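You operate a simulated robot arm through the tools that you are given. There is no shell and no other tool.

You are at the controls of a simulated robot arm. One attempt, no reset.

Task
Put things in order on the top of the middle steel bench. At the end: the teal step gauge stands where the pink cartridge stood; the purple shim (marked "10 mm") stands where the teal step gauge stood; the clear sealed carrot jar with a blue lid stands on top of the grey curtain strip; the pink cartridge from the top of the middle steel bench stands where the clear sealed carrot jar with a blue lid stood; whatever was shut is shut again. Leave all else as you found it, and nothing knocked over.
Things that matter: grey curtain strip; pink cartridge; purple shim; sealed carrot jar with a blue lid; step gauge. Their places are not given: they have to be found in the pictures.

Only the result counts: the job must be done as asked and must still hold three seconds after the hand-in. Knocking over, shifting, dropping, spilling or breaking anything else fails it. A push-on lid holds only when it is set on centred and level and pressed home; a screw cap is set on level and turned clockwise until tight.

Robot
A 6-joint arm with a two-finger parallel gripper, fixed in place. Base frame: the origin is on the floor under the middle of its stand, x ahead of it, y to its left, z up; the work surface is at about z = 85. Units: cm, rad, N and s.
With the tool pointing down near the work surface it reaches from about 36 to 76 cm from the base axis. Its first joint turns from -1.152 to 1.152 rad. Payload 2.45 kg.
Tool frame: the origin (TCP) lies between the finger pads and is the grasp point; the fingertips stand 2.4 cm ahead of it; z points along the fingers, y is the line along which they close. Largest opening 6.8 cm; finger width 1.7, thickness 1; the body of the gripper, 4 by 7 cm, starts 4.1 cm behind the TCP.
Orientation is that of the tool frame in the base frame, as a unit quaternion [x, y, z, w]. With the fingers straight down and closing along the base's y, the tool's x points along the base's -x, its y along +y and its z along -z.

Tools
- The arm moves only by the tool jog_arm. Its argument "motion" is a list of rows, each a list of 3 entries, a list of its own where there are three numbers: the gripper command, from -1 (shut) to 1 (fully open), values between in proportion, then the shift along the tool's x, y, z in units of 300 mm (1.0 is 300 mm), then the turn, a rotation vector about the tool's x, y, z in units of 90 degrees (1.0 is 90 degrees). In form: [[grip, [tx, ty, tz], [wx, wy, wz]], ...]. A call has 1 to 20 rows; each row is the pose to reach, as a shift and turn from the pose commanded when the call began, along the tool's axes at that moment. A call with a number of a shift or a turn outside -1 to 1 is refused whole. Rows are played at 5 a second. More than 5 cm and 0.15 rad between two rows, or a gripper value outside its range, and nothing of the call is played. Where a pose cannot be reached the arm comes as near as it can. A force on the tool above 40 N (or 10 N above the force at the start of the call, whichever is more), or a blocked arm, ends the call early, and 0.2 s more pass. Each finger travels about 10.8 cm/s and halts on what it meets, pressing with about 37 N; the grip force reading is that of the motor and also rises with nothing between the fingers. The clock runs only during rows and for 0.2 s after the last one: add rows that repeat a pose to give the fingers time. The reply holds the time, the measured pose of the TCP, the force on the tool along the base axes, the opening and the grip force, in the units named above and with some noise, with the torque about the TCP (base axes, N m) and any sound that the robot's microphone picked up.
- Cameras (640 x 400 px; columns grow to the right, rows downward): "scene" is fixed at [15.44, 40.98, 145.44]; the picture's right is [-0.84, -0.54, 0.00], its down [-0.36, 0.57, -0.74] and it looks along [0.40, -0.62, -0.68] (base axes); focal length 284 px, centre (320, 200). "wrist" rides on the gripper at [8.4, 1.1, -7.5] in the tool frame; the picture's right is [-0.13, 0.99, 0.00], its down [-0.60, -0.08, -0.79] and it looks along [-0.79, -0.10, 0.61] (tool axes); focal length 251 px, centre (320, 200).
- get_image(camera): a new picture of that camera. It takes no simulated time.
- probe_pixels(camera, pixels): for up to 12 pixels [column, row] of the newest picture of that camera ("zoom" is the newest enlarged one), the place [x, y, z] in the base frame of the surface seen there, good to about 0.3 cm. It takes no simulated time.
- inspect(camera, box): a new picture of the part [left, top, right, bottom] of that camera's present view, enlarged. It takes no simulated time.
- finish_job(): hands the job in; it is judged then, once.

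Open the gripper and draw the arm clear of the work before you hand the job in, unless the task says otherwise.

The tools are called after "Request:" as a command line: name --argument value ..., lists and objects as JSON in quotes. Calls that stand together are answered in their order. jog_arm: Moves the arm, as the interface text tells. Its arguments: {"type":"object","properties":{"motion":{"type":"array"}},"required":["motion"]} The other tools are called the same way: get_image (camera) takes a picture; probe_pixels (camera, pixels) gives the place of the surface under pixels of a picture; inspect (camera, box) takes an enlarged picture of a part of a camera's view; finish_job () hands the job in.

At the start:

```text
time: 0.0
tool_pos: [43.32, 4.91, 118.38]
ee_rot: [0.001, 1.0, 0.0, 0.0]
force: [0.4, 0.2, 0.1]
moment: [0.0, 0.01, 0.01]
opening: 6.83
gripper_force: 0.1
```

scene: 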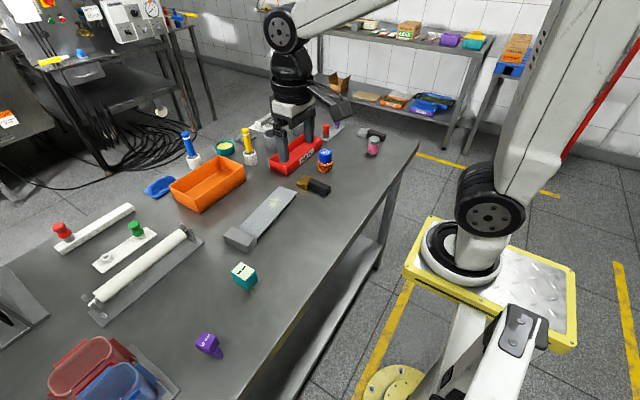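
wrist: 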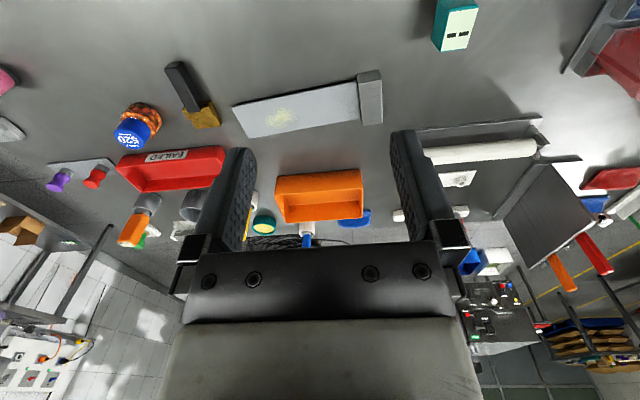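

The scene shows the purple shim near (208,345), the teal gauge near (244,277), the grey strip near (262,217), the carrot jar near (325,160) and the pink cartridge near (373,145). I'll enlarge these areas to see the details.

Request:
inspect --camera "scene" --box '[220, 100, 420, 260]'

Request:
inspect --camera "scene" --box '[160, 230, 300, 380]'

Request:
inspect --camera "wrist" --box '[0, 0, 320, 200]'

```text
2.50 times, centred on (320, 180) of scene
```

zoom: 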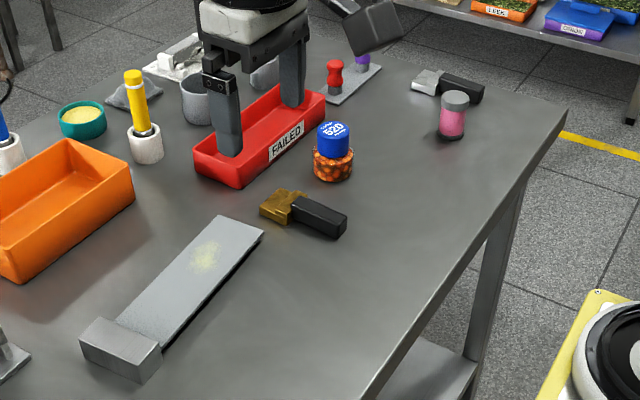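

```text
2.67 times, centred on (230, 305) of scene
```

zoom: 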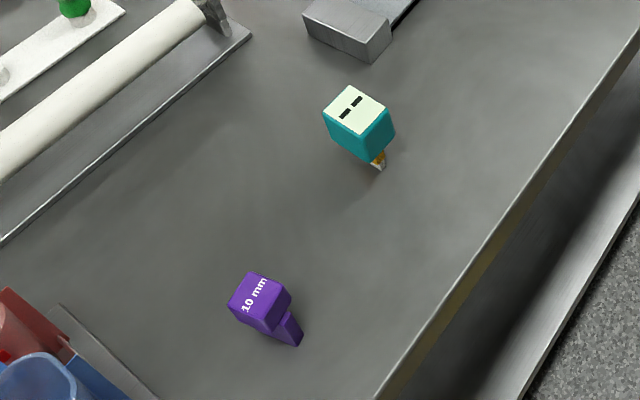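

```text
2.00 times, centred on (160, 100) of wrist
```

zoom: 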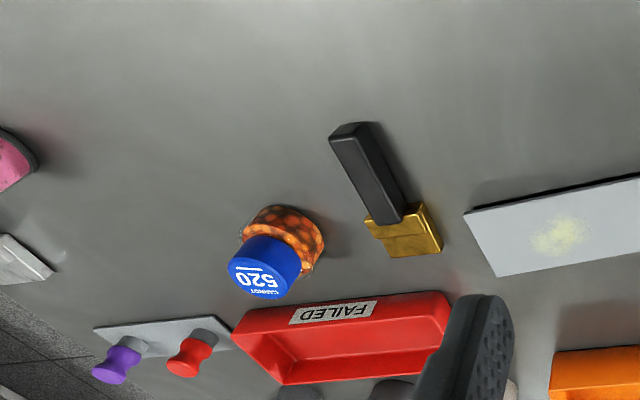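

The objects are clear in the enlarged views. I'll probe the surface points of each in the scene picture to get positions.

Request:
probe_pixels --camera "scene" --pixels '[[373, 140], [373, 150], [325, 153], [325, 167], [262, 217], [245, 238], [280, 195], [240, 268], [244, 280], [207, 339], [213, 350], [300, 270]]'

Request:
get_image --camera "wrist"

```text
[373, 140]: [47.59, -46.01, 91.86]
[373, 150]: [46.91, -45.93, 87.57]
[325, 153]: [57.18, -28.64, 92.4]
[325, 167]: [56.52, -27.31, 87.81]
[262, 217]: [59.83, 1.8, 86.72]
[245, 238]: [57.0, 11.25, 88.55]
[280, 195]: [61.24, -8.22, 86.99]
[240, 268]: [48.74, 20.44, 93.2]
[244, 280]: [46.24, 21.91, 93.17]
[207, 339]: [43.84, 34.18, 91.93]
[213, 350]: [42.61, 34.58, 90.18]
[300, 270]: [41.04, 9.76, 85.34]
```

```text
taken
```

wrist: 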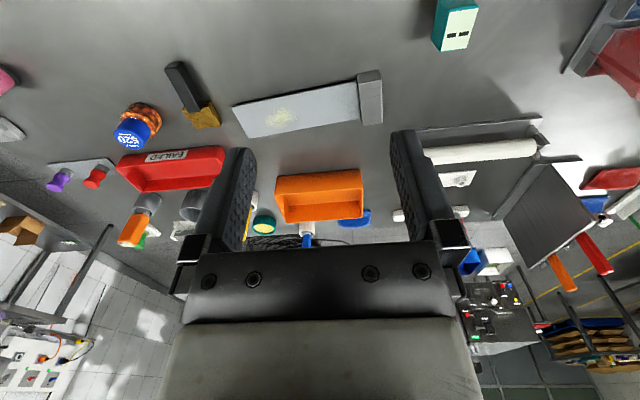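

I'll get stronger zooms of the teal gauge, purple shim, strip and cartridge to understand their shapes.

Request:
inspect --camera "scene" --box '[220, 252, 268, 302]'

Request:
inspect --camera "scene" --box '[185, 320, 233, 370]'

Request:
inspect --camera "scene" --box '[345, 115, 409, 165]'

Request:
inspect --camera "scene" --box '[215, 175, 311, 260]'

Request:
inspect --camera "scene" --box '[290, 135, 354, 185]'

```text
8.00 times, centred on (244, 277) of scene
```

zoom: 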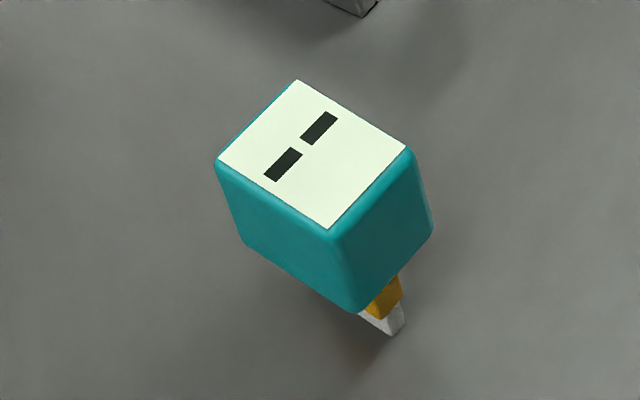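

```text
8.00 times, centred on (209, 345) of scene
```

zoom: 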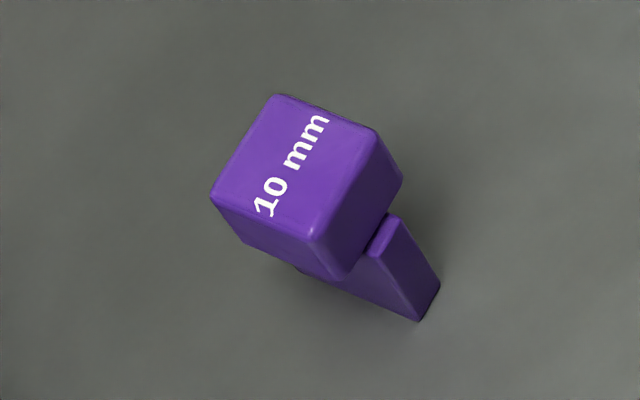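

```text
8.00 times, centred on (377, 140) of scene
```

zoom: 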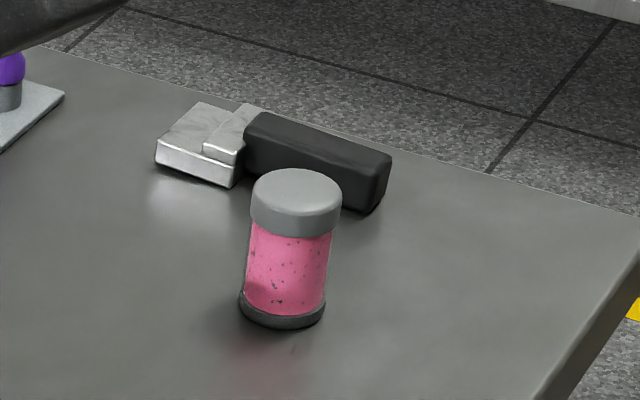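

```text
4.71 times, centred on (263, 218) of scene
```

zoom: 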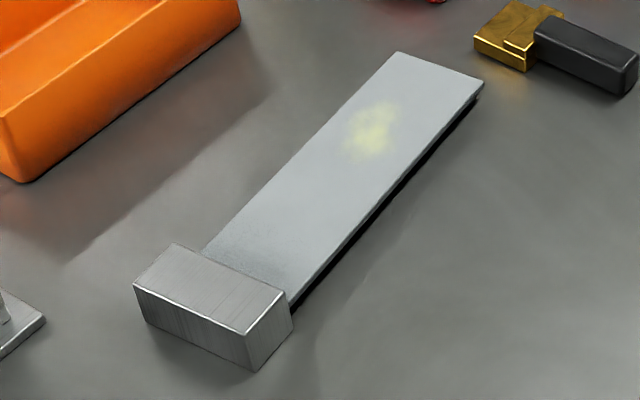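

```text
8.00 times, centred on (322, 160) of scene
```

zoom: 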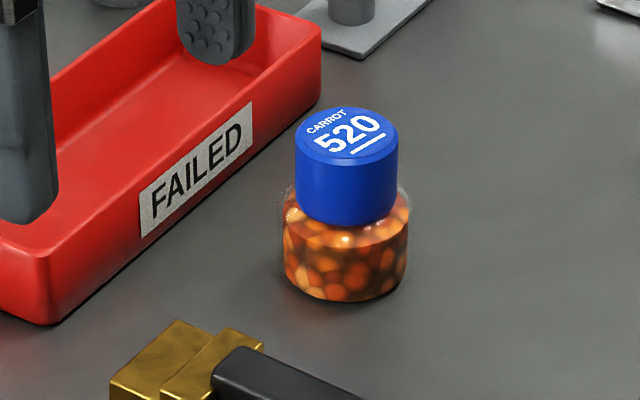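

The shapes are clear: teal gauge and purple shim are blocks on narrower feet, and the strip is a flat plate with a bar on one end. I'll move the arm over toward the teal gauge and purple shim, staying high, to see them with the wrist camera.

Request:
jog_arm --motion '[[1, [0.018, 0.128, 0.03], [0, 0, 0]], [1, [0.037, 0.257, 0.06], [0, 0, 0]], [1, [0.055, 0.385, 0.09], [0, 0, 0]], [1, [0.073, 0.513, 0.12], [0, 0, 0]], [1, [0.092, 0.642, 0.15], [0, 0, 0]], [1, [0.11, 0.77, 0.18], [0, 0, 0]], [1, [0.11, 0.77, 0.18], [0, 0, 0]], [1, [0.11, 0.77, 0.18], [0, 0, 0]]]'

Request:
get_image --camera "wrist"

Request:
get_image --camera "scene"

```text
time: 1.8
tool_pos: [39.97, 28.05, 113.0]
ee_rot: [0.0, 1.0, 0.0, 0.0]
force: [0.1, 0.1, 0.2]
moment: [-0.01, 0.01, 0.01]
opening: 6.82
gripper_force: 0.1
```

```text
taken
```

wrist: 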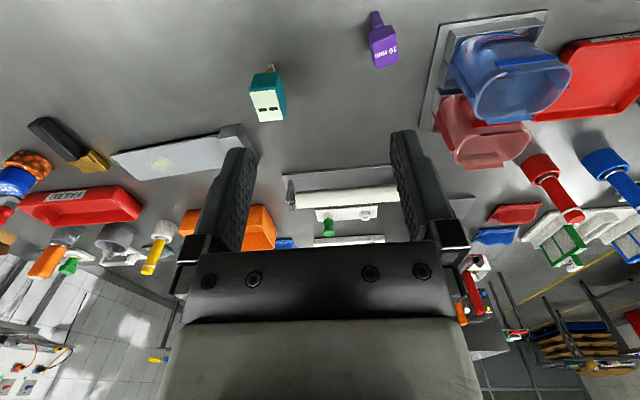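

```text
taken
```

scene: 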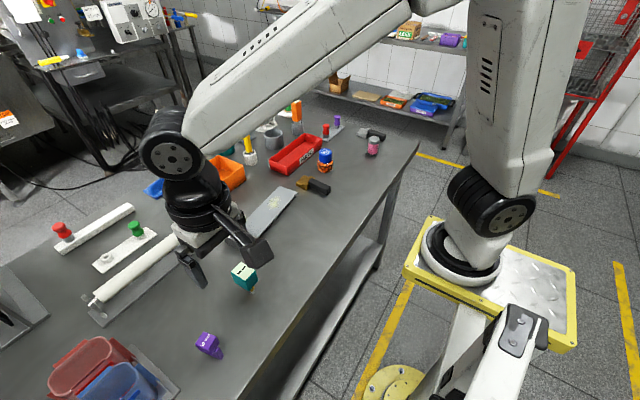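

Both are visible in the wrist view: teal at (268,95), purple at (382,40). I'll enlarge them.

Request:
inspect --camera "wrist" --box '[230, 50, 310, 130]'

Request:
inspect --camera "wrist" --box '[345, 0, 425, 80]'

Request:
inspect --camera "wrist" --box '[100, 110, 260, 190]'

```text
5.00 times, centred on (270, 90) of wrist
```

zoom: 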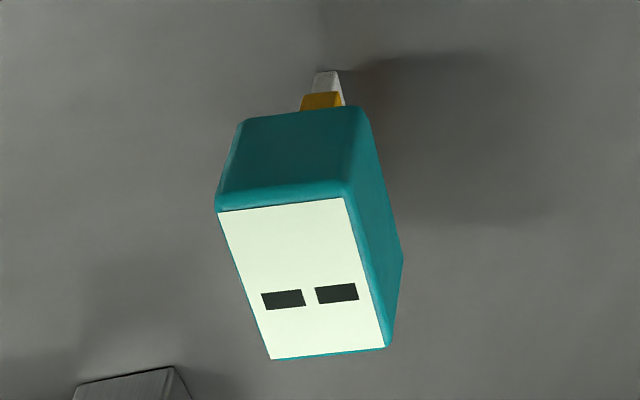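

```text
5.00 times, centred on (385, 40) of wrist
```

zoom: 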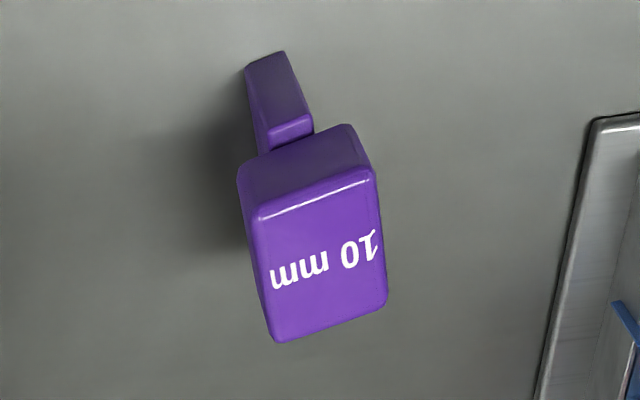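

```text
4.00 times, centred on (180, 150) of wrist
```

zoom: 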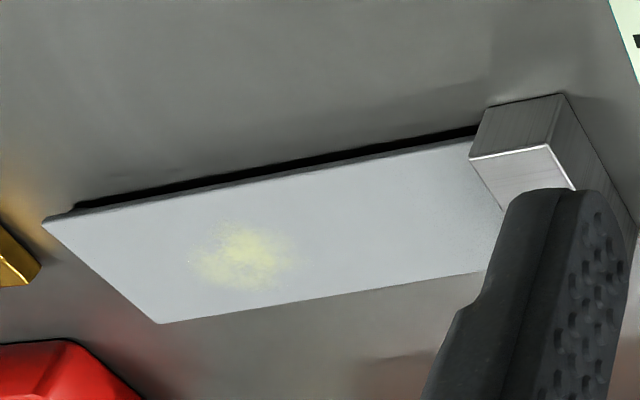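

I'll probe the strip corners in this newest zoom picture.

Request:
probe_pixels --camera "zoom" --pixels '[[50, 223], [162, 318], [465, 148], [480, 268], [240, 255], [350, 230], [250, 140], [520, 130], [530, 170], [560, 100], [480, 150], [100, 225]]'

```text
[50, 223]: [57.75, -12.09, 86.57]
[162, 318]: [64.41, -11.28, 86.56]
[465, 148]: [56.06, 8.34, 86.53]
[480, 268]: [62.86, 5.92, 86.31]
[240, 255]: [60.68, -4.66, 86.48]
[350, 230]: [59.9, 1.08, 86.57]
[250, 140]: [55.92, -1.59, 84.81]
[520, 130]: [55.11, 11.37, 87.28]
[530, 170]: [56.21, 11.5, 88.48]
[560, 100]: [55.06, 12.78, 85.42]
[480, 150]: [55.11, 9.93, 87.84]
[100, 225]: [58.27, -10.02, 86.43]
```

Now I'll re-zoom the scene onto the teal gauge and probe its top-face corners and foot.

Request:
inspect --camera "scene" --box '[220, 252, 268, 302]'

Request:
probe_pixels --camera "zoom" --pixels '[[297, 86], [402, 150], [330, 224], [222, 163], [312, 155], [245, 235], [352, 305], [428, 228], [380, 300], [390, 330], [402, 318], [385, 345]]'

Request:
inspect --camera "scene" --box '[185, 320, 233, 370]'

Request:
probe_pixels --camera "zoom" --pixels '[[278, 100], [372, 132], [315, 232], [216, 195], [295, 165], [335, 275], [400, 180], [395, 222], [436, 285], [418, 318], [370, 250], [300, 270]]'

```text
8.00 times, centred on (244, 277) of scene
```

zoom: 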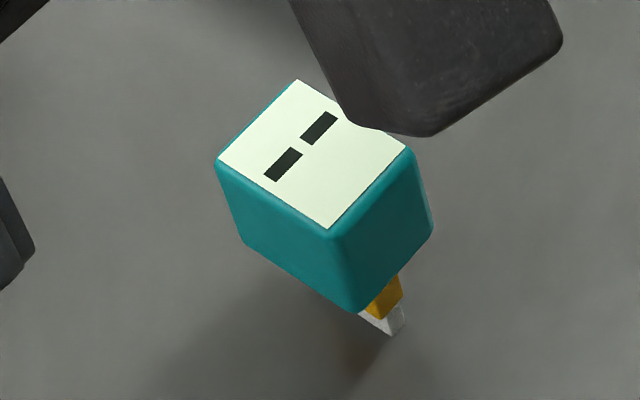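

```text
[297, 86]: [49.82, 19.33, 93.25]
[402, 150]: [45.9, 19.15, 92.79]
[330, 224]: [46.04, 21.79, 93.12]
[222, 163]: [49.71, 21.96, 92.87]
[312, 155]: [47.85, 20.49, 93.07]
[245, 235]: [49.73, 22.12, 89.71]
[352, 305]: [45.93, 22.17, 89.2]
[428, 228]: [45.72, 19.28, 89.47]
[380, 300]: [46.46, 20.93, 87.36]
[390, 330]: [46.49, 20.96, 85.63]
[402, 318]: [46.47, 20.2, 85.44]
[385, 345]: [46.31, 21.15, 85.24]
```

```text
8.00 times, centred on (209, 345) of scene
```

zoom: 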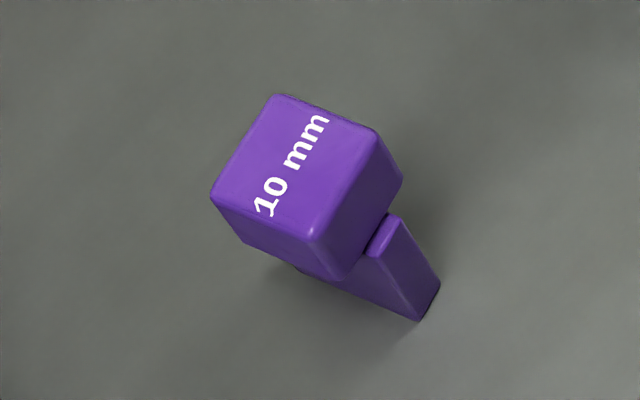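

```text
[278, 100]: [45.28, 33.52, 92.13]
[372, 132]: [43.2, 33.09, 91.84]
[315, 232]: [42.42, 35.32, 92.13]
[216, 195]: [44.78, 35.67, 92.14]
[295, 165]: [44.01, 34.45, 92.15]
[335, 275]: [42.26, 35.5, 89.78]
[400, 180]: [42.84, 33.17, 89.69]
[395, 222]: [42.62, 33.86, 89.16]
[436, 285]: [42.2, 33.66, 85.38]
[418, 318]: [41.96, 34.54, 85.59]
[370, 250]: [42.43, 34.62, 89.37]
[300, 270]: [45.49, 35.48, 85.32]
```

Teal block spans about x 45.8–49.8, y 19.1–22.1, z 89–93 on a thin foot; purple block is centred near (43.9,34.4), turned about 13°. Now I move in the -y direction at the same height toward the jar and cartridge, in two calls since each call is limited to 30 cm.

Request:
jog_arm --motion '[[1, [0, -0.143, 0], [0, 0, 0]], [1, [0, -0.286, 0], [0, 0, 0]], [1, [0, -0.429, 0], [0, 0, 0]], [1, [0, -0.571, 0], [0, 0, 0]], [1, [0, -0.714, 0], [0, 0, 0]], [1, [0, -0.857, 0], [0, 0, 0]], [1, [0, -1.0, 0], [0, 0, 0]]]'

Request:
jog_arm --motion '[[1, [-0.02, -0.14, 0.02], [0, 0, 0]], [1, [-0.04, -0.28, 0.04], [0, 0, 0]], [1, [-0.06, -0.42, 0.06], [0, 0, 0]], [1, [-0.08, -0.56, 0.08], [0, 0, 0]], [1, [-0.1, -0.7, 0.1], [0, 0, 0]], [1, [-0.12, -0.84, 0.12], [0, 0, 0]], [1, [-0.133, -1.0, 0.13], [0, 0, 0]], [1, [-0.133, -1.0, 0.13], [0, 0, 0]]]'

Request:
get_image --camera "wrist"

Request:
get_image --camera "scene"

```text
time: 3.4
tool_pos: [39.96, -2.08, 113.04]
ee_rot: [-0.001, 1.0, -0.001, 0.0]
force: [0.0, -0.1, -0.1]
moment: [-0.02, -0.01, 0.03]
opening: 6.8
gripper_force: 0.1
```

```text
time: 5.2
tool_pos: [43.97, -32.05, 109.22]
ee_rot: [-0.001, 1.0, 0.0, -0.002]
force: [0.1, -0.7, 0.2]
moment: [0.0, 0.03, 0.02]
opening: 6.79
gripper_force: 0.1
```

```text
taken
```

wrist: 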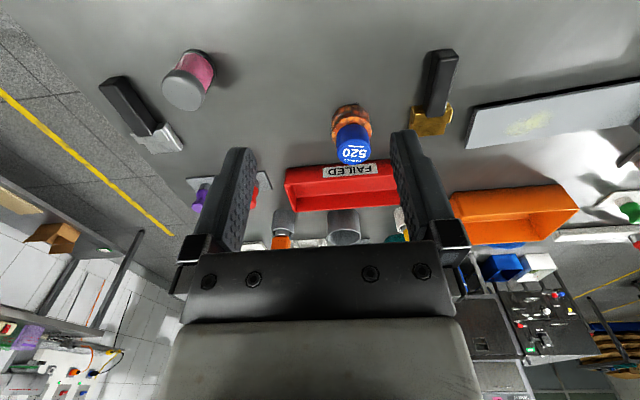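

```text
taken
```

scene: 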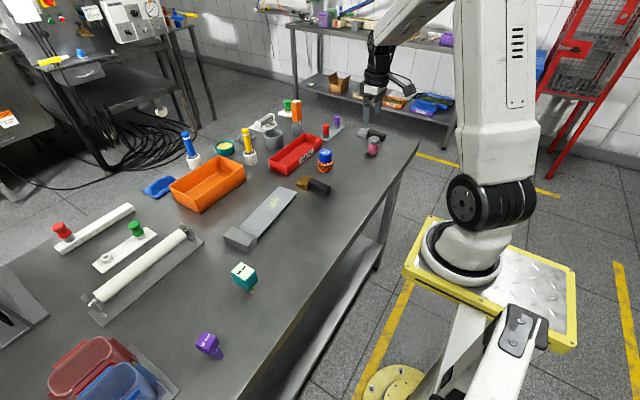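

The jar is at (350,135) and the cartridge at (190,80) in the wrist view. I'll enlarge each from the wrist camera and probe outline points.

Request:
inspect --camera "wrist" --box '[310, 90, 390, 170]'

Request:
inspect --camera "wrist" --box '[90, 30, 250, 160]'

Request:
inspect --camera "scene" --box '[295, 140, 355, 180]'

Request:
inspect --camera "scene" --box '[345, 120, 405, 160]'

```text
5.00 times, centred on (350, 130) of wrist
```

zoom: 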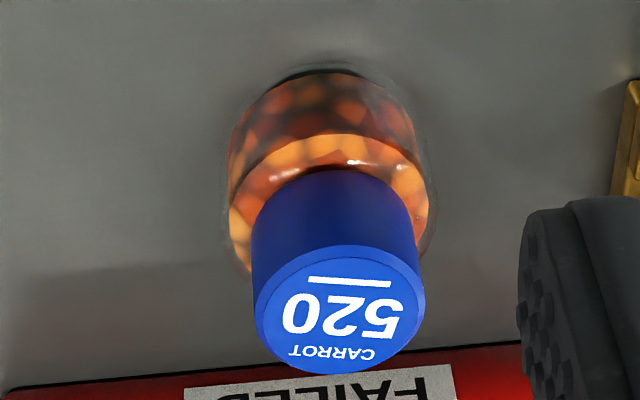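

```text
3.08 times, centred on (170, 95) of wrist
```

zoom: 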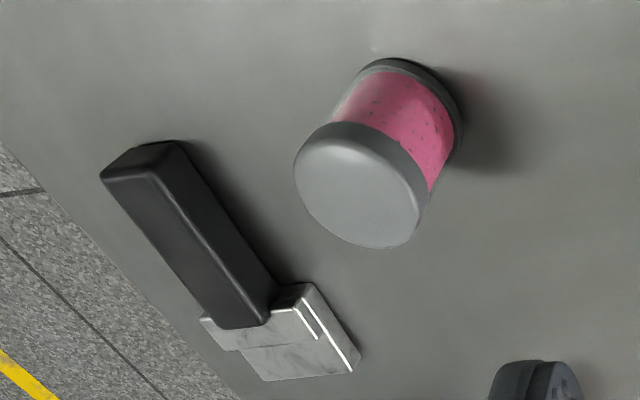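

```text
10.00 times, centred on (325, 160) of scene
```

zoom: 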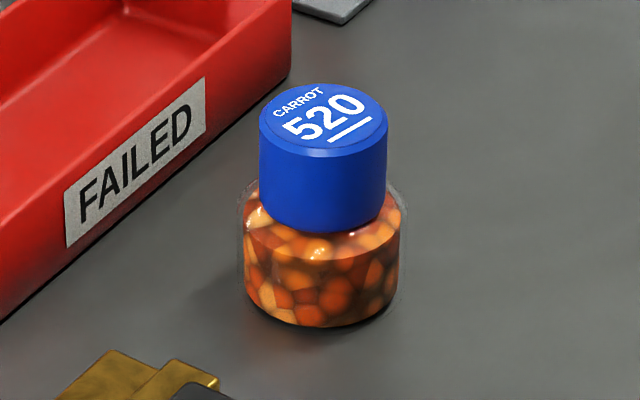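

```text
10.00 times, centred on (375, 140) of scene
```

zoom: 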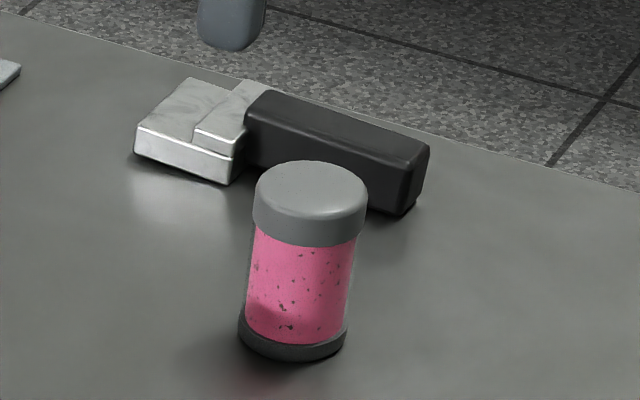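

The newest zoom shows the cartridge and the black-handled tool beside it. I'll probe the cap outline and the tool, then the jar and red tray.

Request:
probe_pixels --camera "zoom" --pixels '[[310, 175], [260, 195], [360, 195], [310, 210], [300, 290], [292, 352], [245, 330], [340, 340], [330, 115], [415, 150], [400, 205], [265, 100]]'

Request:
inspect --camera "wrist" --box '[90, 30, 250, 130]'

Request:
probe_pixels --camera "zoom" --pixels '[[360, 190], [330, 140], [420, 200], [300, 185], [385, 245], [425, 130], [400, 62], [460, 130], [250, 260], [160, 160], [270, 300], [320, 300]]'

Request:
inspect --camera "scene" --box '[295, 140, 355, 180]'

Request:
probe_pixels --camera "zoom" --pixels '[[325, 115], [268, 125], [380, 125], [320, 90], [330, 150], [320, 200], [315, 290], [320, 325], [250, 300], [392, 300], [100, 270], [280, 70]]'

Request:
inspect --camera "wrist" --box '[310, 90, 390, 170]'

Request:
probe_pixels --camera "zoom" --pixels '[[340, 315], [262, 310], [418, 310], [340, 255], [338, 368], [335, 220], [320, 85], [330, 150], [238, 180], [420, 180], [180, 395], [450, 380]]'

```text
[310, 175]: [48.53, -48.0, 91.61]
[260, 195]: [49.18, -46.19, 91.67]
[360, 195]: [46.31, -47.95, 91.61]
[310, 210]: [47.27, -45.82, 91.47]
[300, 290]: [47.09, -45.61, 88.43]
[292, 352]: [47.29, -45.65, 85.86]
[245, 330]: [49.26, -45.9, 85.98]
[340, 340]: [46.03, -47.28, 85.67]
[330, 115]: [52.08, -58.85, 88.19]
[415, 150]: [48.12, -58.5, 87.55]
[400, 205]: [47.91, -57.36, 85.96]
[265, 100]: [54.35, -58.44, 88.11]
```

```text
4.00 times, centred on (170, 80) of wrist
```

zoom: 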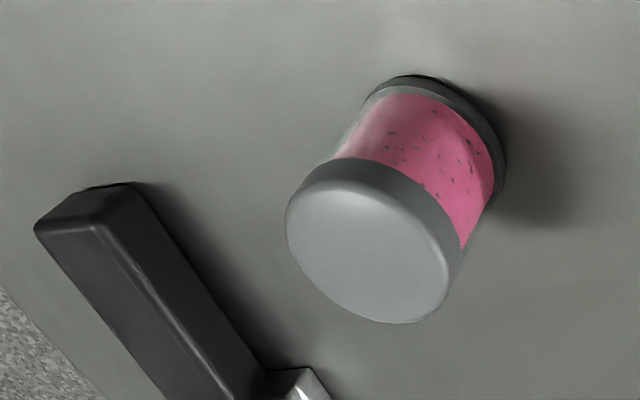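

```text
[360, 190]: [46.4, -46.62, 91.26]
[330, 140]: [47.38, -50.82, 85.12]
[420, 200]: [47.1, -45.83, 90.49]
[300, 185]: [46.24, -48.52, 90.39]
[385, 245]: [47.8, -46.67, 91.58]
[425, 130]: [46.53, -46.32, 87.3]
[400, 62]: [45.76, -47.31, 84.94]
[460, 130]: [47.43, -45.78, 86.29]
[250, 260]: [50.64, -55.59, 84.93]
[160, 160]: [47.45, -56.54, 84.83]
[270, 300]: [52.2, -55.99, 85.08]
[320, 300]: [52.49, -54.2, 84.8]
```

```text
10.00 times, centred on (325, 160) of scene
```

zoom: 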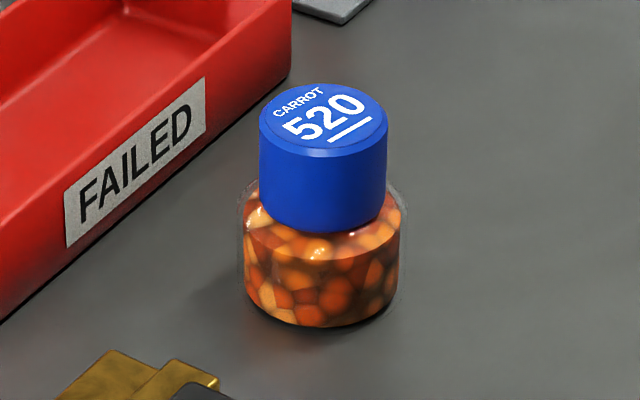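

```text
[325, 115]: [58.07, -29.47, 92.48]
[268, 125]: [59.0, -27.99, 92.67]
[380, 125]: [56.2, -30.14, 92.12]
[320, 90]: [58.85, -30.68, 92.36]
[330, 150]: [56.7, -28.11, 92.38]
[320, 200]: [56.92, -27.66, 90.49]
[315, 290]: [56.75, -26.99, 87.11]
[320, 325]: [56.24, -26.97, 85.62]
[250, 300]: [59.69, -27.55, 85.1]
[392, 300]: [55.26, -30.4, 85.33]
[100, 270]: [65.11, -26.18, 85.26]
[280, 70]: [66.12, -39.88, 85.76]
```

```text
5.00 times, centred on (350, 130) of wrist
```

zoom: 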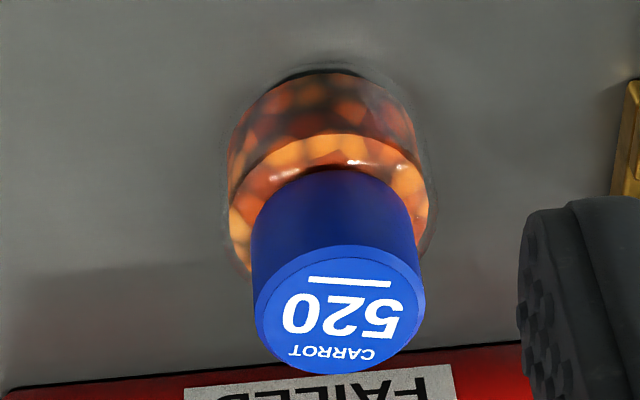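

```text
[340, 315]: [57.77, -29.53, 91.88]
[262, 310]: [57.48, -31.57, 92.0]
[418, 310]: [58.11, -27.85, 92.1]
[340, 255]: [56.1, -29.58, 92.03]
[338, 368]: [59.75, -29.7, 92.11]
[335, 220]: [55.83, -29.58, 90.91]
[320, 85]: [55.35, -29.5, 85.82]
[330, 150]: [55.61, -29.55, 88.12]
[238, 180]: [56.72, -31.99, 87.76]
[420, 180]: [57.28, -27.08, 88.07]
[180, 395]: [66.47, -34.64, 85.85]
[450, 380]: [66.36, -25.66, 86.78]
```

The jar's lid centre is about (57.8,-29.5), top near z 92.3, with body diameter about 5; the cartridge centre is about (47.75,-47.0). I move to hover above the jar with fingers open and take a check picture.

Request:
jog_arm --motion '[[1, [-0.092, 0.017, 0.06], [0, 0, 0]], [1, [-0.184, 0.033, 0.12], [0, 0, 0]], [1, [-0.276, 0.05, 0.18], [0, 0, 0]], [1, [-0.368, 0.066, 0.24], [0, 0, 0]], [1, [-0.46, 0.083, 0.302], [0, 0, 0]], [1, [-0.46, 0.083, 0.302], [0, 0, 0]], [1, [-0.46, 0.083, 0.302], [0, 0, 0]]]'

Request:
get_image --camera "wrist"

Request:
inspect --camera "scene" --box '[265, 90, 385, 190]'

```text
time: 6.8
tool_pos: [57.75, -29.51, 100.01]
ee_rot: [0.0, 1.0, 0.0, -0.001]
force: [0.1, 0.5, -1.0]
moment: [-0.03, -0.01, 0.02]
opening: 6.78
gripper_force: 0.1
```

```text
taken
```

wrist: 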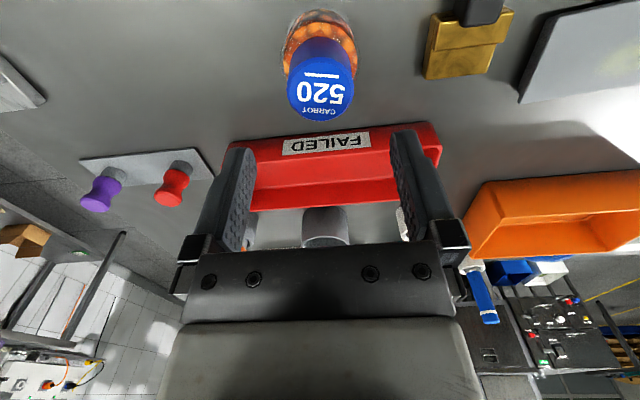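

```text
4.00 times, centred on (325, 140) of scene
```

zoom: 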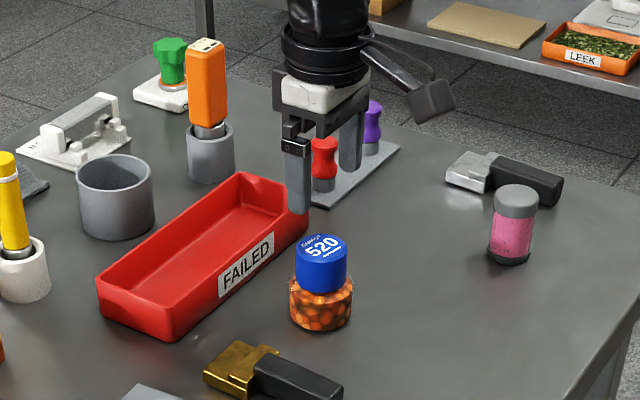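

The jar lid is centred near (320,98) in the wrist view, close to the expected (320,92). I'll zoom to check the exact lid centre.

Request:
inspect --camera "wrist" --box '[270, 0, 370, 130]'

Request:
probe_pixels --camera "wrist" --pixels '[[320, 97], [292, 95], [349, 95], [321, 80], [321, 116], [320, 25], [288, 45], [353, 45]]'

```text
3.08 times, centred on (320, 65) of wrist
```

zoom: 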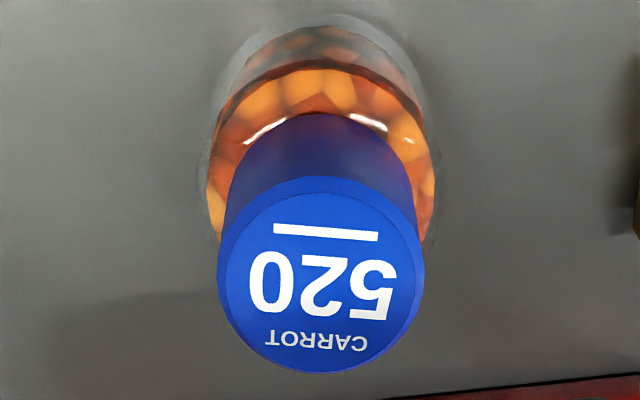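

```text
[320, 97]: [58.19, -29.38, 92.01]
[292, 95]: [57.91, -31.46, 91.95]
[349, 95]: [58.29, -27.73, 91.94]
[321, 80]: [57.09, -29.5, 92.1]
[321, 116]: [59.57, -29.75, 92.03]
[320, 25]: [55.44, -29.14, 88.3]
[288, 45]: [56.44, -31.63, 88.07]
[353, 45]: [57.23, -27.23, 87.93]
```

The lid centre lines up with the TCP axis at about (57.75,-29.5), lid top z≈92.0. I descend straight down so the fingertips straddle the jar body (TCP z≈88.8).

Request:
jog_arm --motion '[[1, [0, 0, 0.12], [0, 0, 0]], [1, [0, 0, 0.22], [0, 0, 0]], [1, [0, 0, 0.29], [0, 0, 0]], [1, [0, 0, 0.335], [0, 0, 0]], [1, [0, 0, 0.373], [0, 0, 0]], [1, [0, 0, 0.373], [0, 0, 0]]]'

Request:
inspect --camera "scene" --box '[285, 110, 365, 180]'

Request:
get_image --camera "wrist"

```text
time: 8.2
tool_pos: [57.91, -29.59, 88.9]
ee_rot: [0.0, 1.0, 0.0, 0.0]
force: [0.2, -0.5, 0.5]
moment: [0.04, 0.03, 0.0]
opening: 6.82
gripper_force: 0.0
```

```text
5.71 times, centred on (325, 145) of scene
```

zoom: 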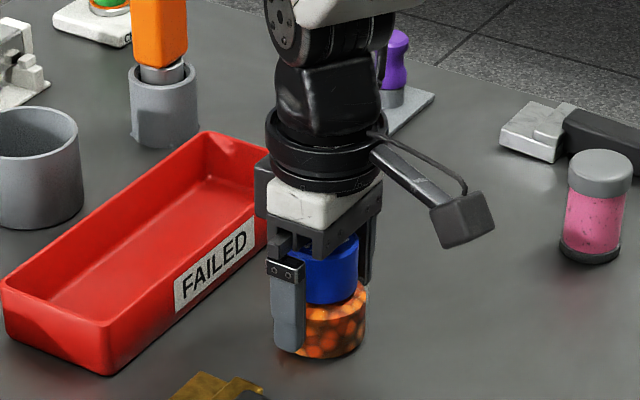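

```text
taken
```

wrist: 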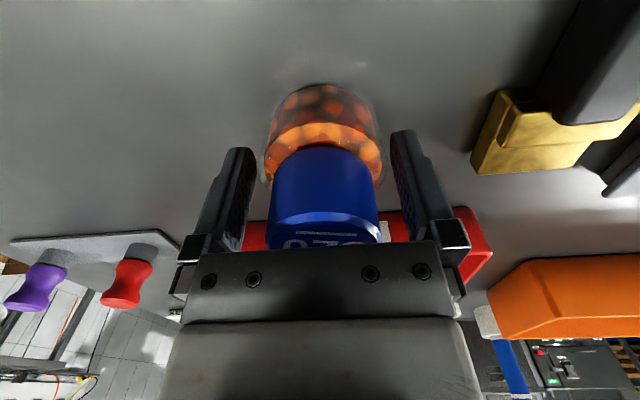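

The fingers straddle the jar body cleanly. I close the gripper on it, giving time to settle.

Request:
jog_arm --motion '[[0.7, [0, 0, 0], [0, 0, 0]], [0.4, [0, 0, 0], [0, 0, 0]], [-1, [0, 0, 0], [0, 0, 0]], [-1, [0, 0, 0], [0, 0, 0]]]'

Request:
get_image --camera "wrist"

```text
time: 9.2
tool_pos: [57.85, -29.49, 88.93]
ee_rot: [-0.001, 1.0, -0.001, -0.001]
force: [-0.1, 1.2, -1.3]
moment: [0.02, -0.04, 0.01]
opening: 5.85
gripper_force: 36.9
```

```text
taken
```

wrist: 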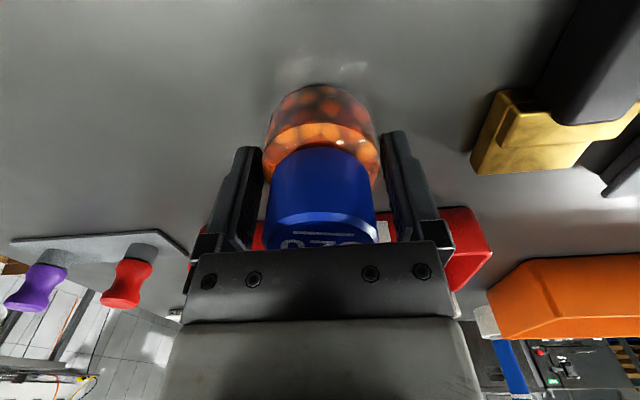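

Grip is firm at 5.85 cm opening with 36.9 N. I lift the jar straight up about 9 cm and look.

Request:
jog_arm --motion '[[-1, [0, 0, -0.03], [0, 0, 0]], [-1, [0, 0, -0.1], [0, 0, 0]], [-1, [0, 0, -0.2], [0, 0, 0]], [-1, [0, 0, -0.3], [0, 0, 0]], [-1, [0, 0, -0.3], [0, 0, 0]]]'

Request:
get_image --camera "wrist"

Request:
inspect --camera "scene" --box '[215, 175, 311, 260]'

Request:
probe_pixels --camera "zoom" --pixels '[[395, 57], [478, 84], [295, 295], [210, 250], [300, 150], [390, 195], [250, 205], [340, 250], [340, 106], [430, 145], [170, 250], [285, 295]]'

```text
time: 10.4
tool_pos: [57.73, -29.56, 98.14]
ee_rot: [0.0, 1.0, 0.0, -0.001]
force: [-0.3, 0.3, -3.4]
moment: [-0.02, 0.03, 0.01]
opening: 5.85
gripper_force: 37.0
```

```text
taken
```

wrist: 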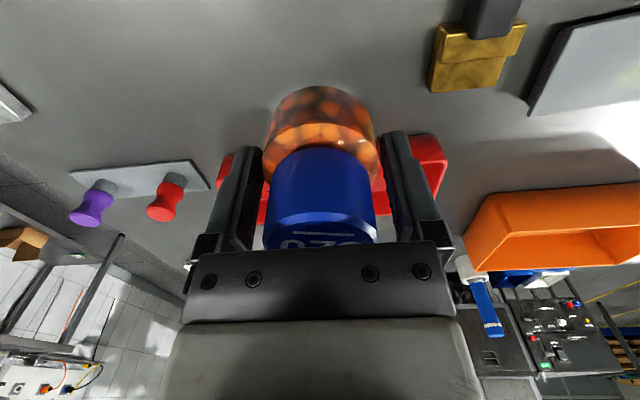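

```text
4.71 times, centred on (263, 218) of scene
```

zoom: 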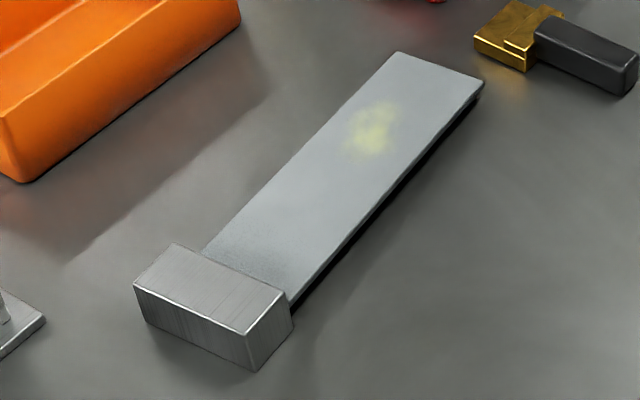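

```text
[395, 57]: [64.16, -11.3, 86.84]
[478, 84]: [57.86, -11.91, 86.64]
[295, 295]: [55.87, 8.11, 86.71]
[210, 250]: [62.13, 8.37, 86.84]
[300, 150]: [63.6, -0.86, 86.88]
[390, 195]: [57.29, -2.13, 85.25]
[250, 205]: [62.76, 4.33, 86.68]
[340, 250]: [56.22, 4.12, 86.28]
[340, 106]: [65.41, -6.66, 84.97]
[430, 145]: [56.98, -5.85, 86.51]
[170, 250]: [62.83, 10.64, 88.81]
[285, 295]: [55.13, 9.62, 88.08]
```

The strip's edges run from about (57.9,-11.9)/(64.2,-11.3) to (55.9,8.1)/(62.1,8.4), so its centre line passes (59.8, 0.5). I carry the jar there at z≈98, past the brush and trays.

Request:
jog_arm --motion '[[-1, [-0.005, 0.06, 0], [0, 0, 0]], [-1, [-0.015, 0.18, 0], [0, 0, 0]], [-1, [-0.025, 0.32, 0], [0, 0, 0]], [-1, [-0.035, 0.46, 0], [0, 0, 0]], [-1, [-0.045, 0.6, 0], [0, 0, 0]], [-1, [-0.055, 0.74, 0], [0, 0, 0]], [-1, [-0.062, 0.87, 0], [0, 0, 0]], [-1, [-0.068, 0.96, 0], [0, 0, 0]], [-1, [-0.068, 1.0, 0], [0, 0, 0]], [-1, [-0.068, 1.0, 0], [0, 0, 0]], [-1, [-0.068, 1.0, 0], [0, 0, 0]]]'

Request:
get_image --camera "wrist"

Request:
inspect --camera "scene" --box '[200, 130, 320, 260]'

```text
time: 12.8
tool_pos: [59.7, 0.49, 97.79]
ee_rot: [0.0, 1.0, -0.001, -0.001]
force: [0.5, -0.2, -1.9]
moment: [0.02, 0.02, 0.01]
opening: 5.85
gripper_force: 36.3
```

```text
taken
```

wrist: 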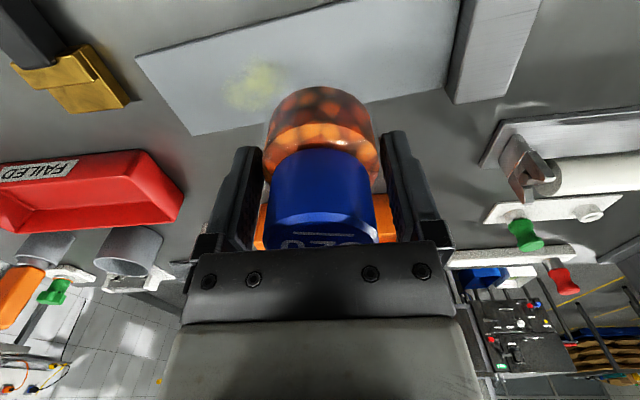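

```text
3.08 times, centred on (260, 195) of scene
```

zoom: 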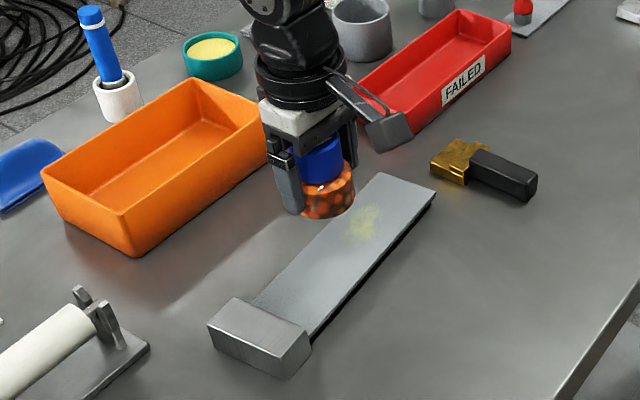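

The jar is hovering over the strip between the yellow stain and the bar. I lower it, slowly near the end, watching for contact force.

Request:
jog_arm --motion '[[-1, [0, 0, 0.08], [0, 0, 0]], [-1, [0, 0, 0.16], [0, 0, 0]], [-1, [0, 0, 0.205], [0, 0, 0]], [-1, [0, 0, 0.22], [0, 0, 0]], [-1, [0, 0, 0.23], [0, 0, 0]], [-1, [0, 0, 0.23], [0, 0, 0]], [-1, [0, 0, 0.23], [0, 0, 0]]]'

Request:
inspect --camera "scene" --box '[225, 160, 305, 240]'

Request:
get_image --camera "wrist"

```text
time: 14.4
tool_pos: [59.77, 0.52, 90.92]
ee_rot: [-0.001, 1.0, -0.001, 0.001]
force: [0.8, -0.2, -3.7]
moment: [0.05, 0.01, 0.03]
opening: 5.85
gripper_force: 36.9
```

```text
5.00 times, centred on (265, 200) of scene
```

zoom: 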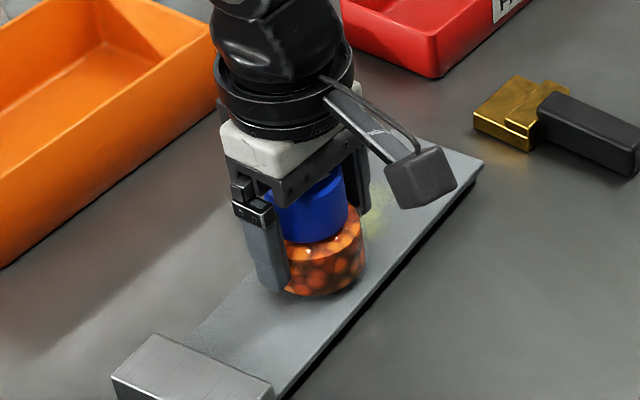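

```text
taken
```

wrist: 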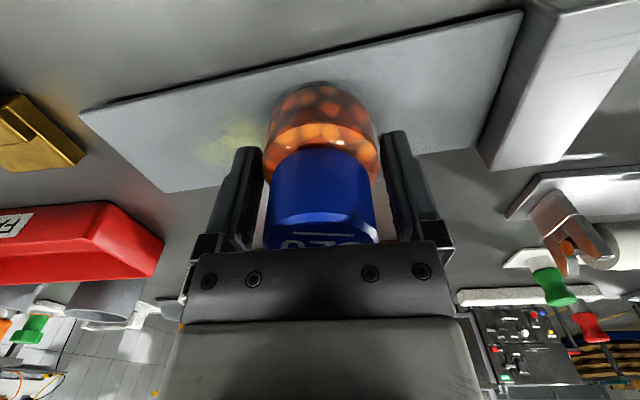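

The jar is close to the strip, force still just its weight (about -3.7 N). I check the clearance between the jar's base and strip edge with probes.

Request:
probe_pixels --camera "wrist" --pixels '[[320, 86], [320, 75], [320, 66], [310, 90], [340, 90], [200, 92], [170, 188], [440, 145], [470, 30]]'

Request:
probe_pixels --camera "zoom" --pixels '[[325, 285], [360, 270], [375, 280], [240, 290], [330, 300], [300, 320], [200, 330], [280, 370], [250, 278]]'

```text
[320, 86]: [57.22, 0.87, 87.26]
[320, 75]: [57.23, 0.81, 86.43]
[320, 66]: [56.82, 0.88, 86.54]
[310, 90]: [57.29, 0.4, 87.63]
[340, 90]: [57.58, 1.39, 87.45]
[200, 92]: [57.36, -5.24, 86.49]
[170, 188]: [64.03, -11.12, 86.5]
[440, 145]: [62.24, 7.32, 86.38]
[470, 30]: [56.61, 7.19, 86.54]
```

```text
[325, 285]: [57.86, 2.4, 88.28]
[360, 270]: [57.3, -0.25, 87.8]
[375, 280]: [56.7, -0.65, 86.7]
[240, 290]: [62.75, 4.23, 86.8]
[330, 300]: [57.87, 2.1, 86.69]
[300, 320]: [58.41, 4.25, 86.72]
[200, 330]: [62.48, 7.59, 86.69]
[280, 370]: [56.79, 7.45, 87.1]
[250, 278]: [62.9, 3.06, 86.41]
```

The jar's base is centred on the strip. I lower in small 1–2 mm steps to feel for contact.

Request:
jog_arm --motion '[[-1, [0, 0, 0.005], [0, 0, 0]], [-1, [0, 0, 0.009], [0, 0, 0]], [-1, [0, 0, 0.012], [0, 0, 0]], [-1, [0, 0, 0.012], [0, 0, 0]]]'

```text
time: 15.4
tool_pos: [59.87, 0.56, 90.67]
ee_rot: [0.0, 1.0, 0.0, 0.0]
force: [-0.1, 0.2, -2.5]
moment: [0.01, 0.0, 0.0]
opening: 5.86
gripper_force: 37.3
```

The force is about the same (-2.5 N, noise), so not yet in contact. I lower another 2 mm in small steps.

Request:
jog_arm --motion '[[-1, [0, 0, 0.003], [0, 0, 0]], [-1, [0, 0, 0.006], [0, 0, 0]], [-1, [0, 0, 0.006], [0, 0, 0]]]'

Request:
inspect --camera "scene" --box '[245, 180, 285, 230]'

```text
time: 16.2
tool_pos: [59.75, 0.55, 90.54]
ee_rot: [0.0, 1.0, 0.0, 0.0]
force: [-5.2, -1.4, 9.4]
moment: [-0.02, 0.21, 0.0]
opening: 5.85
gripper_force: 37.0
```

```text
8.00 times, centred on (265, 205) of scene
```

zoom: 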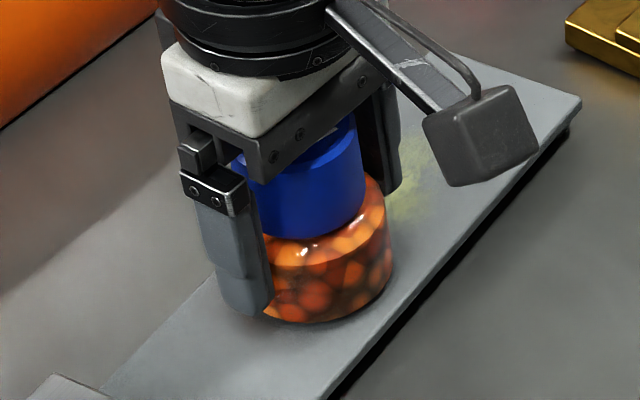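

Contact is felt (+9.4 N upward): the jar rests on the strip. I open the fingers, holding position.

Request:
jog_arm --motion '[[0.75, [0, 0, 0], [0, 0, 0]], [1, [0, 0, 0], [0, 0, 0]], [1, [0, 0, 0], [0, 0, 0]], [1, [0, 0, 0], [0, 0, 0]]]'

Request:
get_image --camera "wrist"

```text
time: 17.2
tool_pos: [59.87, 0.61, 90.55]
ee_rot: [0.0, 1.0, 0.0, 0.0]
force: [0.1, 0.0, 0.2]
moment: [-0.01, 0.0, 0.01]
opening: 6.79
gripper_force: 0.1
```

```text
taken
```

wrist: 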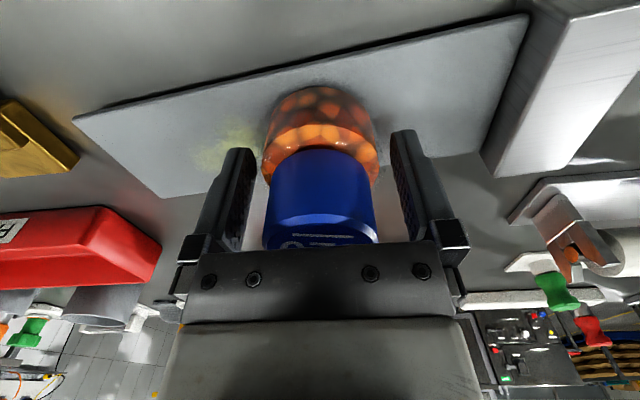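

The jar is free and upright. I raise the gripper straight up about 10.5 cm.

Request:
jog_arm --motion '[[1, [0, 0, -0.05], [0, 0, 0]], [1, [0, 0, -0.15], [0, 0, 0]], [1, [0, 0, -0.25], [0, 0, 0]], [1, [0, 0, -0.35], [0, 0, 0]], [1, [0, 0, -0.35], [0, 0, 0]]]'

Request:
get_image --camera "wrist"

Request:
inspect --camera "scene" --box '[215, 165, 311, 260]'

```text
time: 18.4
tool_pos: [59.73, 0.65, 100.93]
ee_rot: [-0.001, 1.0, 0.0, -0.001]
force: [0.0, 0.6, -0.4]
moment: [-0.04, -0.02, -0.01]
opening: 6.81
gripper_force: 0.0
```

```text
taken
```

wrist: 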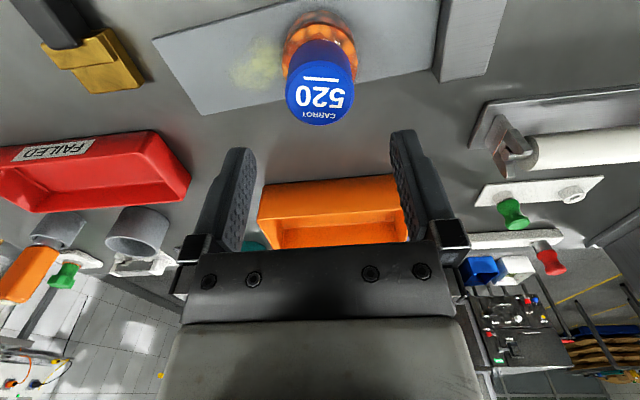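

```text
4.21 times, centred on (263, 212) of scene
```

zoom: 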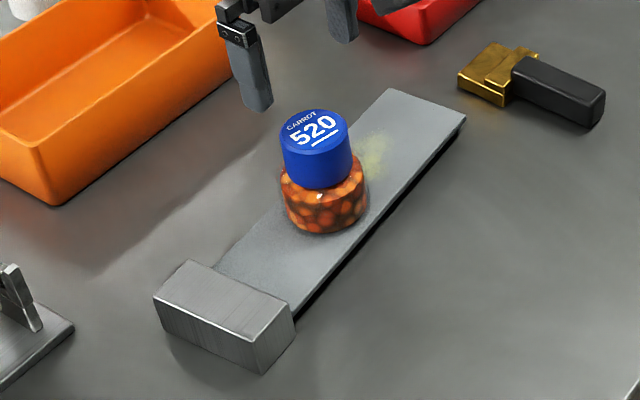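

The jar stands on the strip upright. Now I travel at z≈100 to hover over the pink cartridge at about (47.75,-47.0).

Request:
jog_arm --motion '[[1, [0.033, -0.133, 0], [0, 0, 0]], [1, [0.067, -0.267, 0], [0, 0, 0]], [1, [0.1, -0.4, 0], [0, 0, 0]], [1, [0.133, -0.533, 0], [0, 0, 0]], [1, [0.167, -0.667, 0], [0, 0, 0]], [1, [0.2, -0.8, 0], [0, 0, 0]]]'

Request:
jog_arm --motion '[[1, [0.034, -0.13, 0.005], [0, 0, 0]], [1, [0.068, -0.26, 0.01], [0, 0, 0]], [1, [0.101, -0.39, 0.015], [0, 0, 0]], [1, [0.135, -0.52, 0.02], [0, 0, 0]], [1, [0.169, -0.65, 0.025], [0, 0, 0]], [1, [0.203, -0.783, 0.03], [0, 0, 0]], [1, [0.203, -0.783, 0.03], [0, 0, 0]], [1, [0.203, -0.783, 0.03], [0, 0, 0]]]'

Request:
get_image --camera "wrist"

Request:
get_image --camera "scene"

```text
time: 19.8
tool_pos: [53.68, -23.36, 101.18]
ee_rot: [-0.001, 1.0, 0.0, 0.0]
force: [0.0, -0.9, 0.6]
moment: [0.0, -0.01, 0.02]
opening: 6.79
gripper_force: 0.0
```

```text
time: 21.6
tool_pos: [47.73, -47.02, 100.09]
ee_rot: [0.0, 1.0, 0.0, 0.0]
force: [-0.9, 0.7, 0.5]
moment: [0.02, -0.02, -0.01]
opening: 6.82
gripper_force: 0.1
```

```text
taken
```

wrist: 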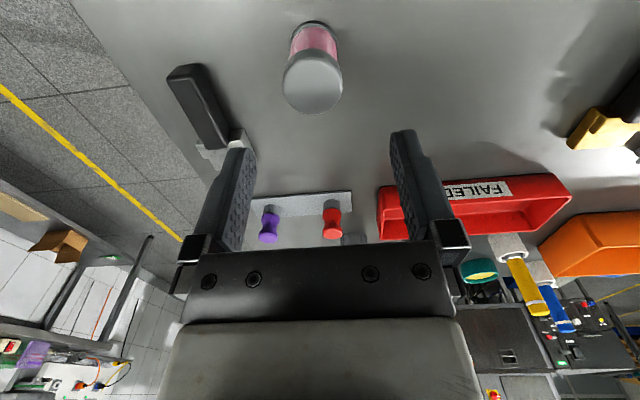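

```text
taken
```

scene: 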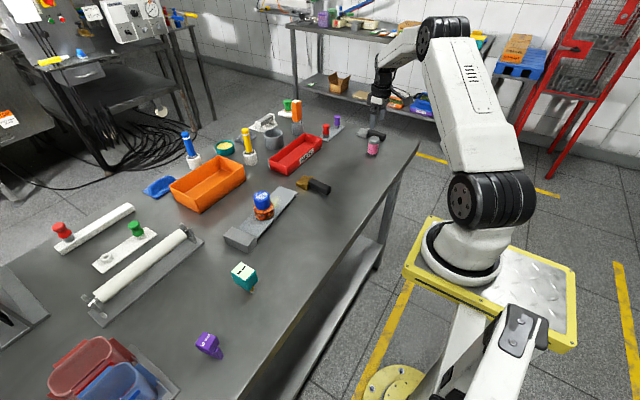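

The cartridge cap is near (313,80) in the wrist view. I'll zoom for its exact centre and check the tool on its -y side.

Request:
inspect --camera "wrist" --box '[160, 10, 360, 160]'

Request:
probe_pixels --camera "wrist" --pixels '[[313, 80], [287, 82], [338, 82], [313, 62], [313, 108], [316, 40], [318, 24], [222, 120], [232, 130], [190, 75], [205, 68], [240, 140]]'

```text
2.67 times, centred on (260, 85) of wrist
```

zoom: 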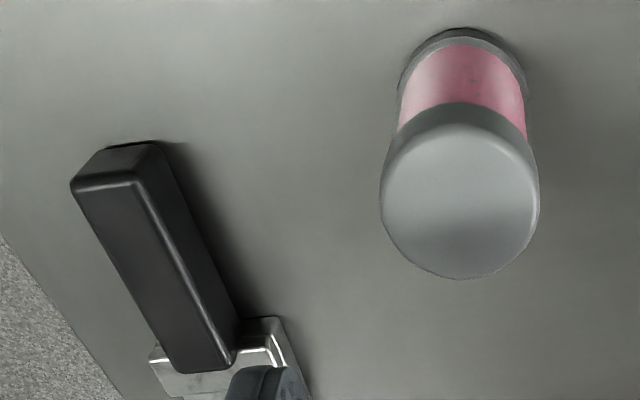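

```text
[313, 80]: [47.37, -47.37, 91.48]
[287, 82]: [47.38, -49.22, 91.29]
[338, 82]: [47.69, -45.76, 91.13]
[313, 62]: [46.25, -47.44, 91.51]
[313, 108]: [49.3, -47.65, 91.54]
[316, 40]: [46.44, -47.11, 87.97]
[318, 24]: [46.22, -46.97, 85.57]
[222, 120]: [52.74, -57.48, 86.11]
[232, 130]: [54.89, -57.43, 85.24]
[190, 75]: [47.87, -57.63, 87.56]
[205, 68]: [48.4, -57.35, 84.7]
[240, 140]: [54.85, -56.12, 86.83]
```

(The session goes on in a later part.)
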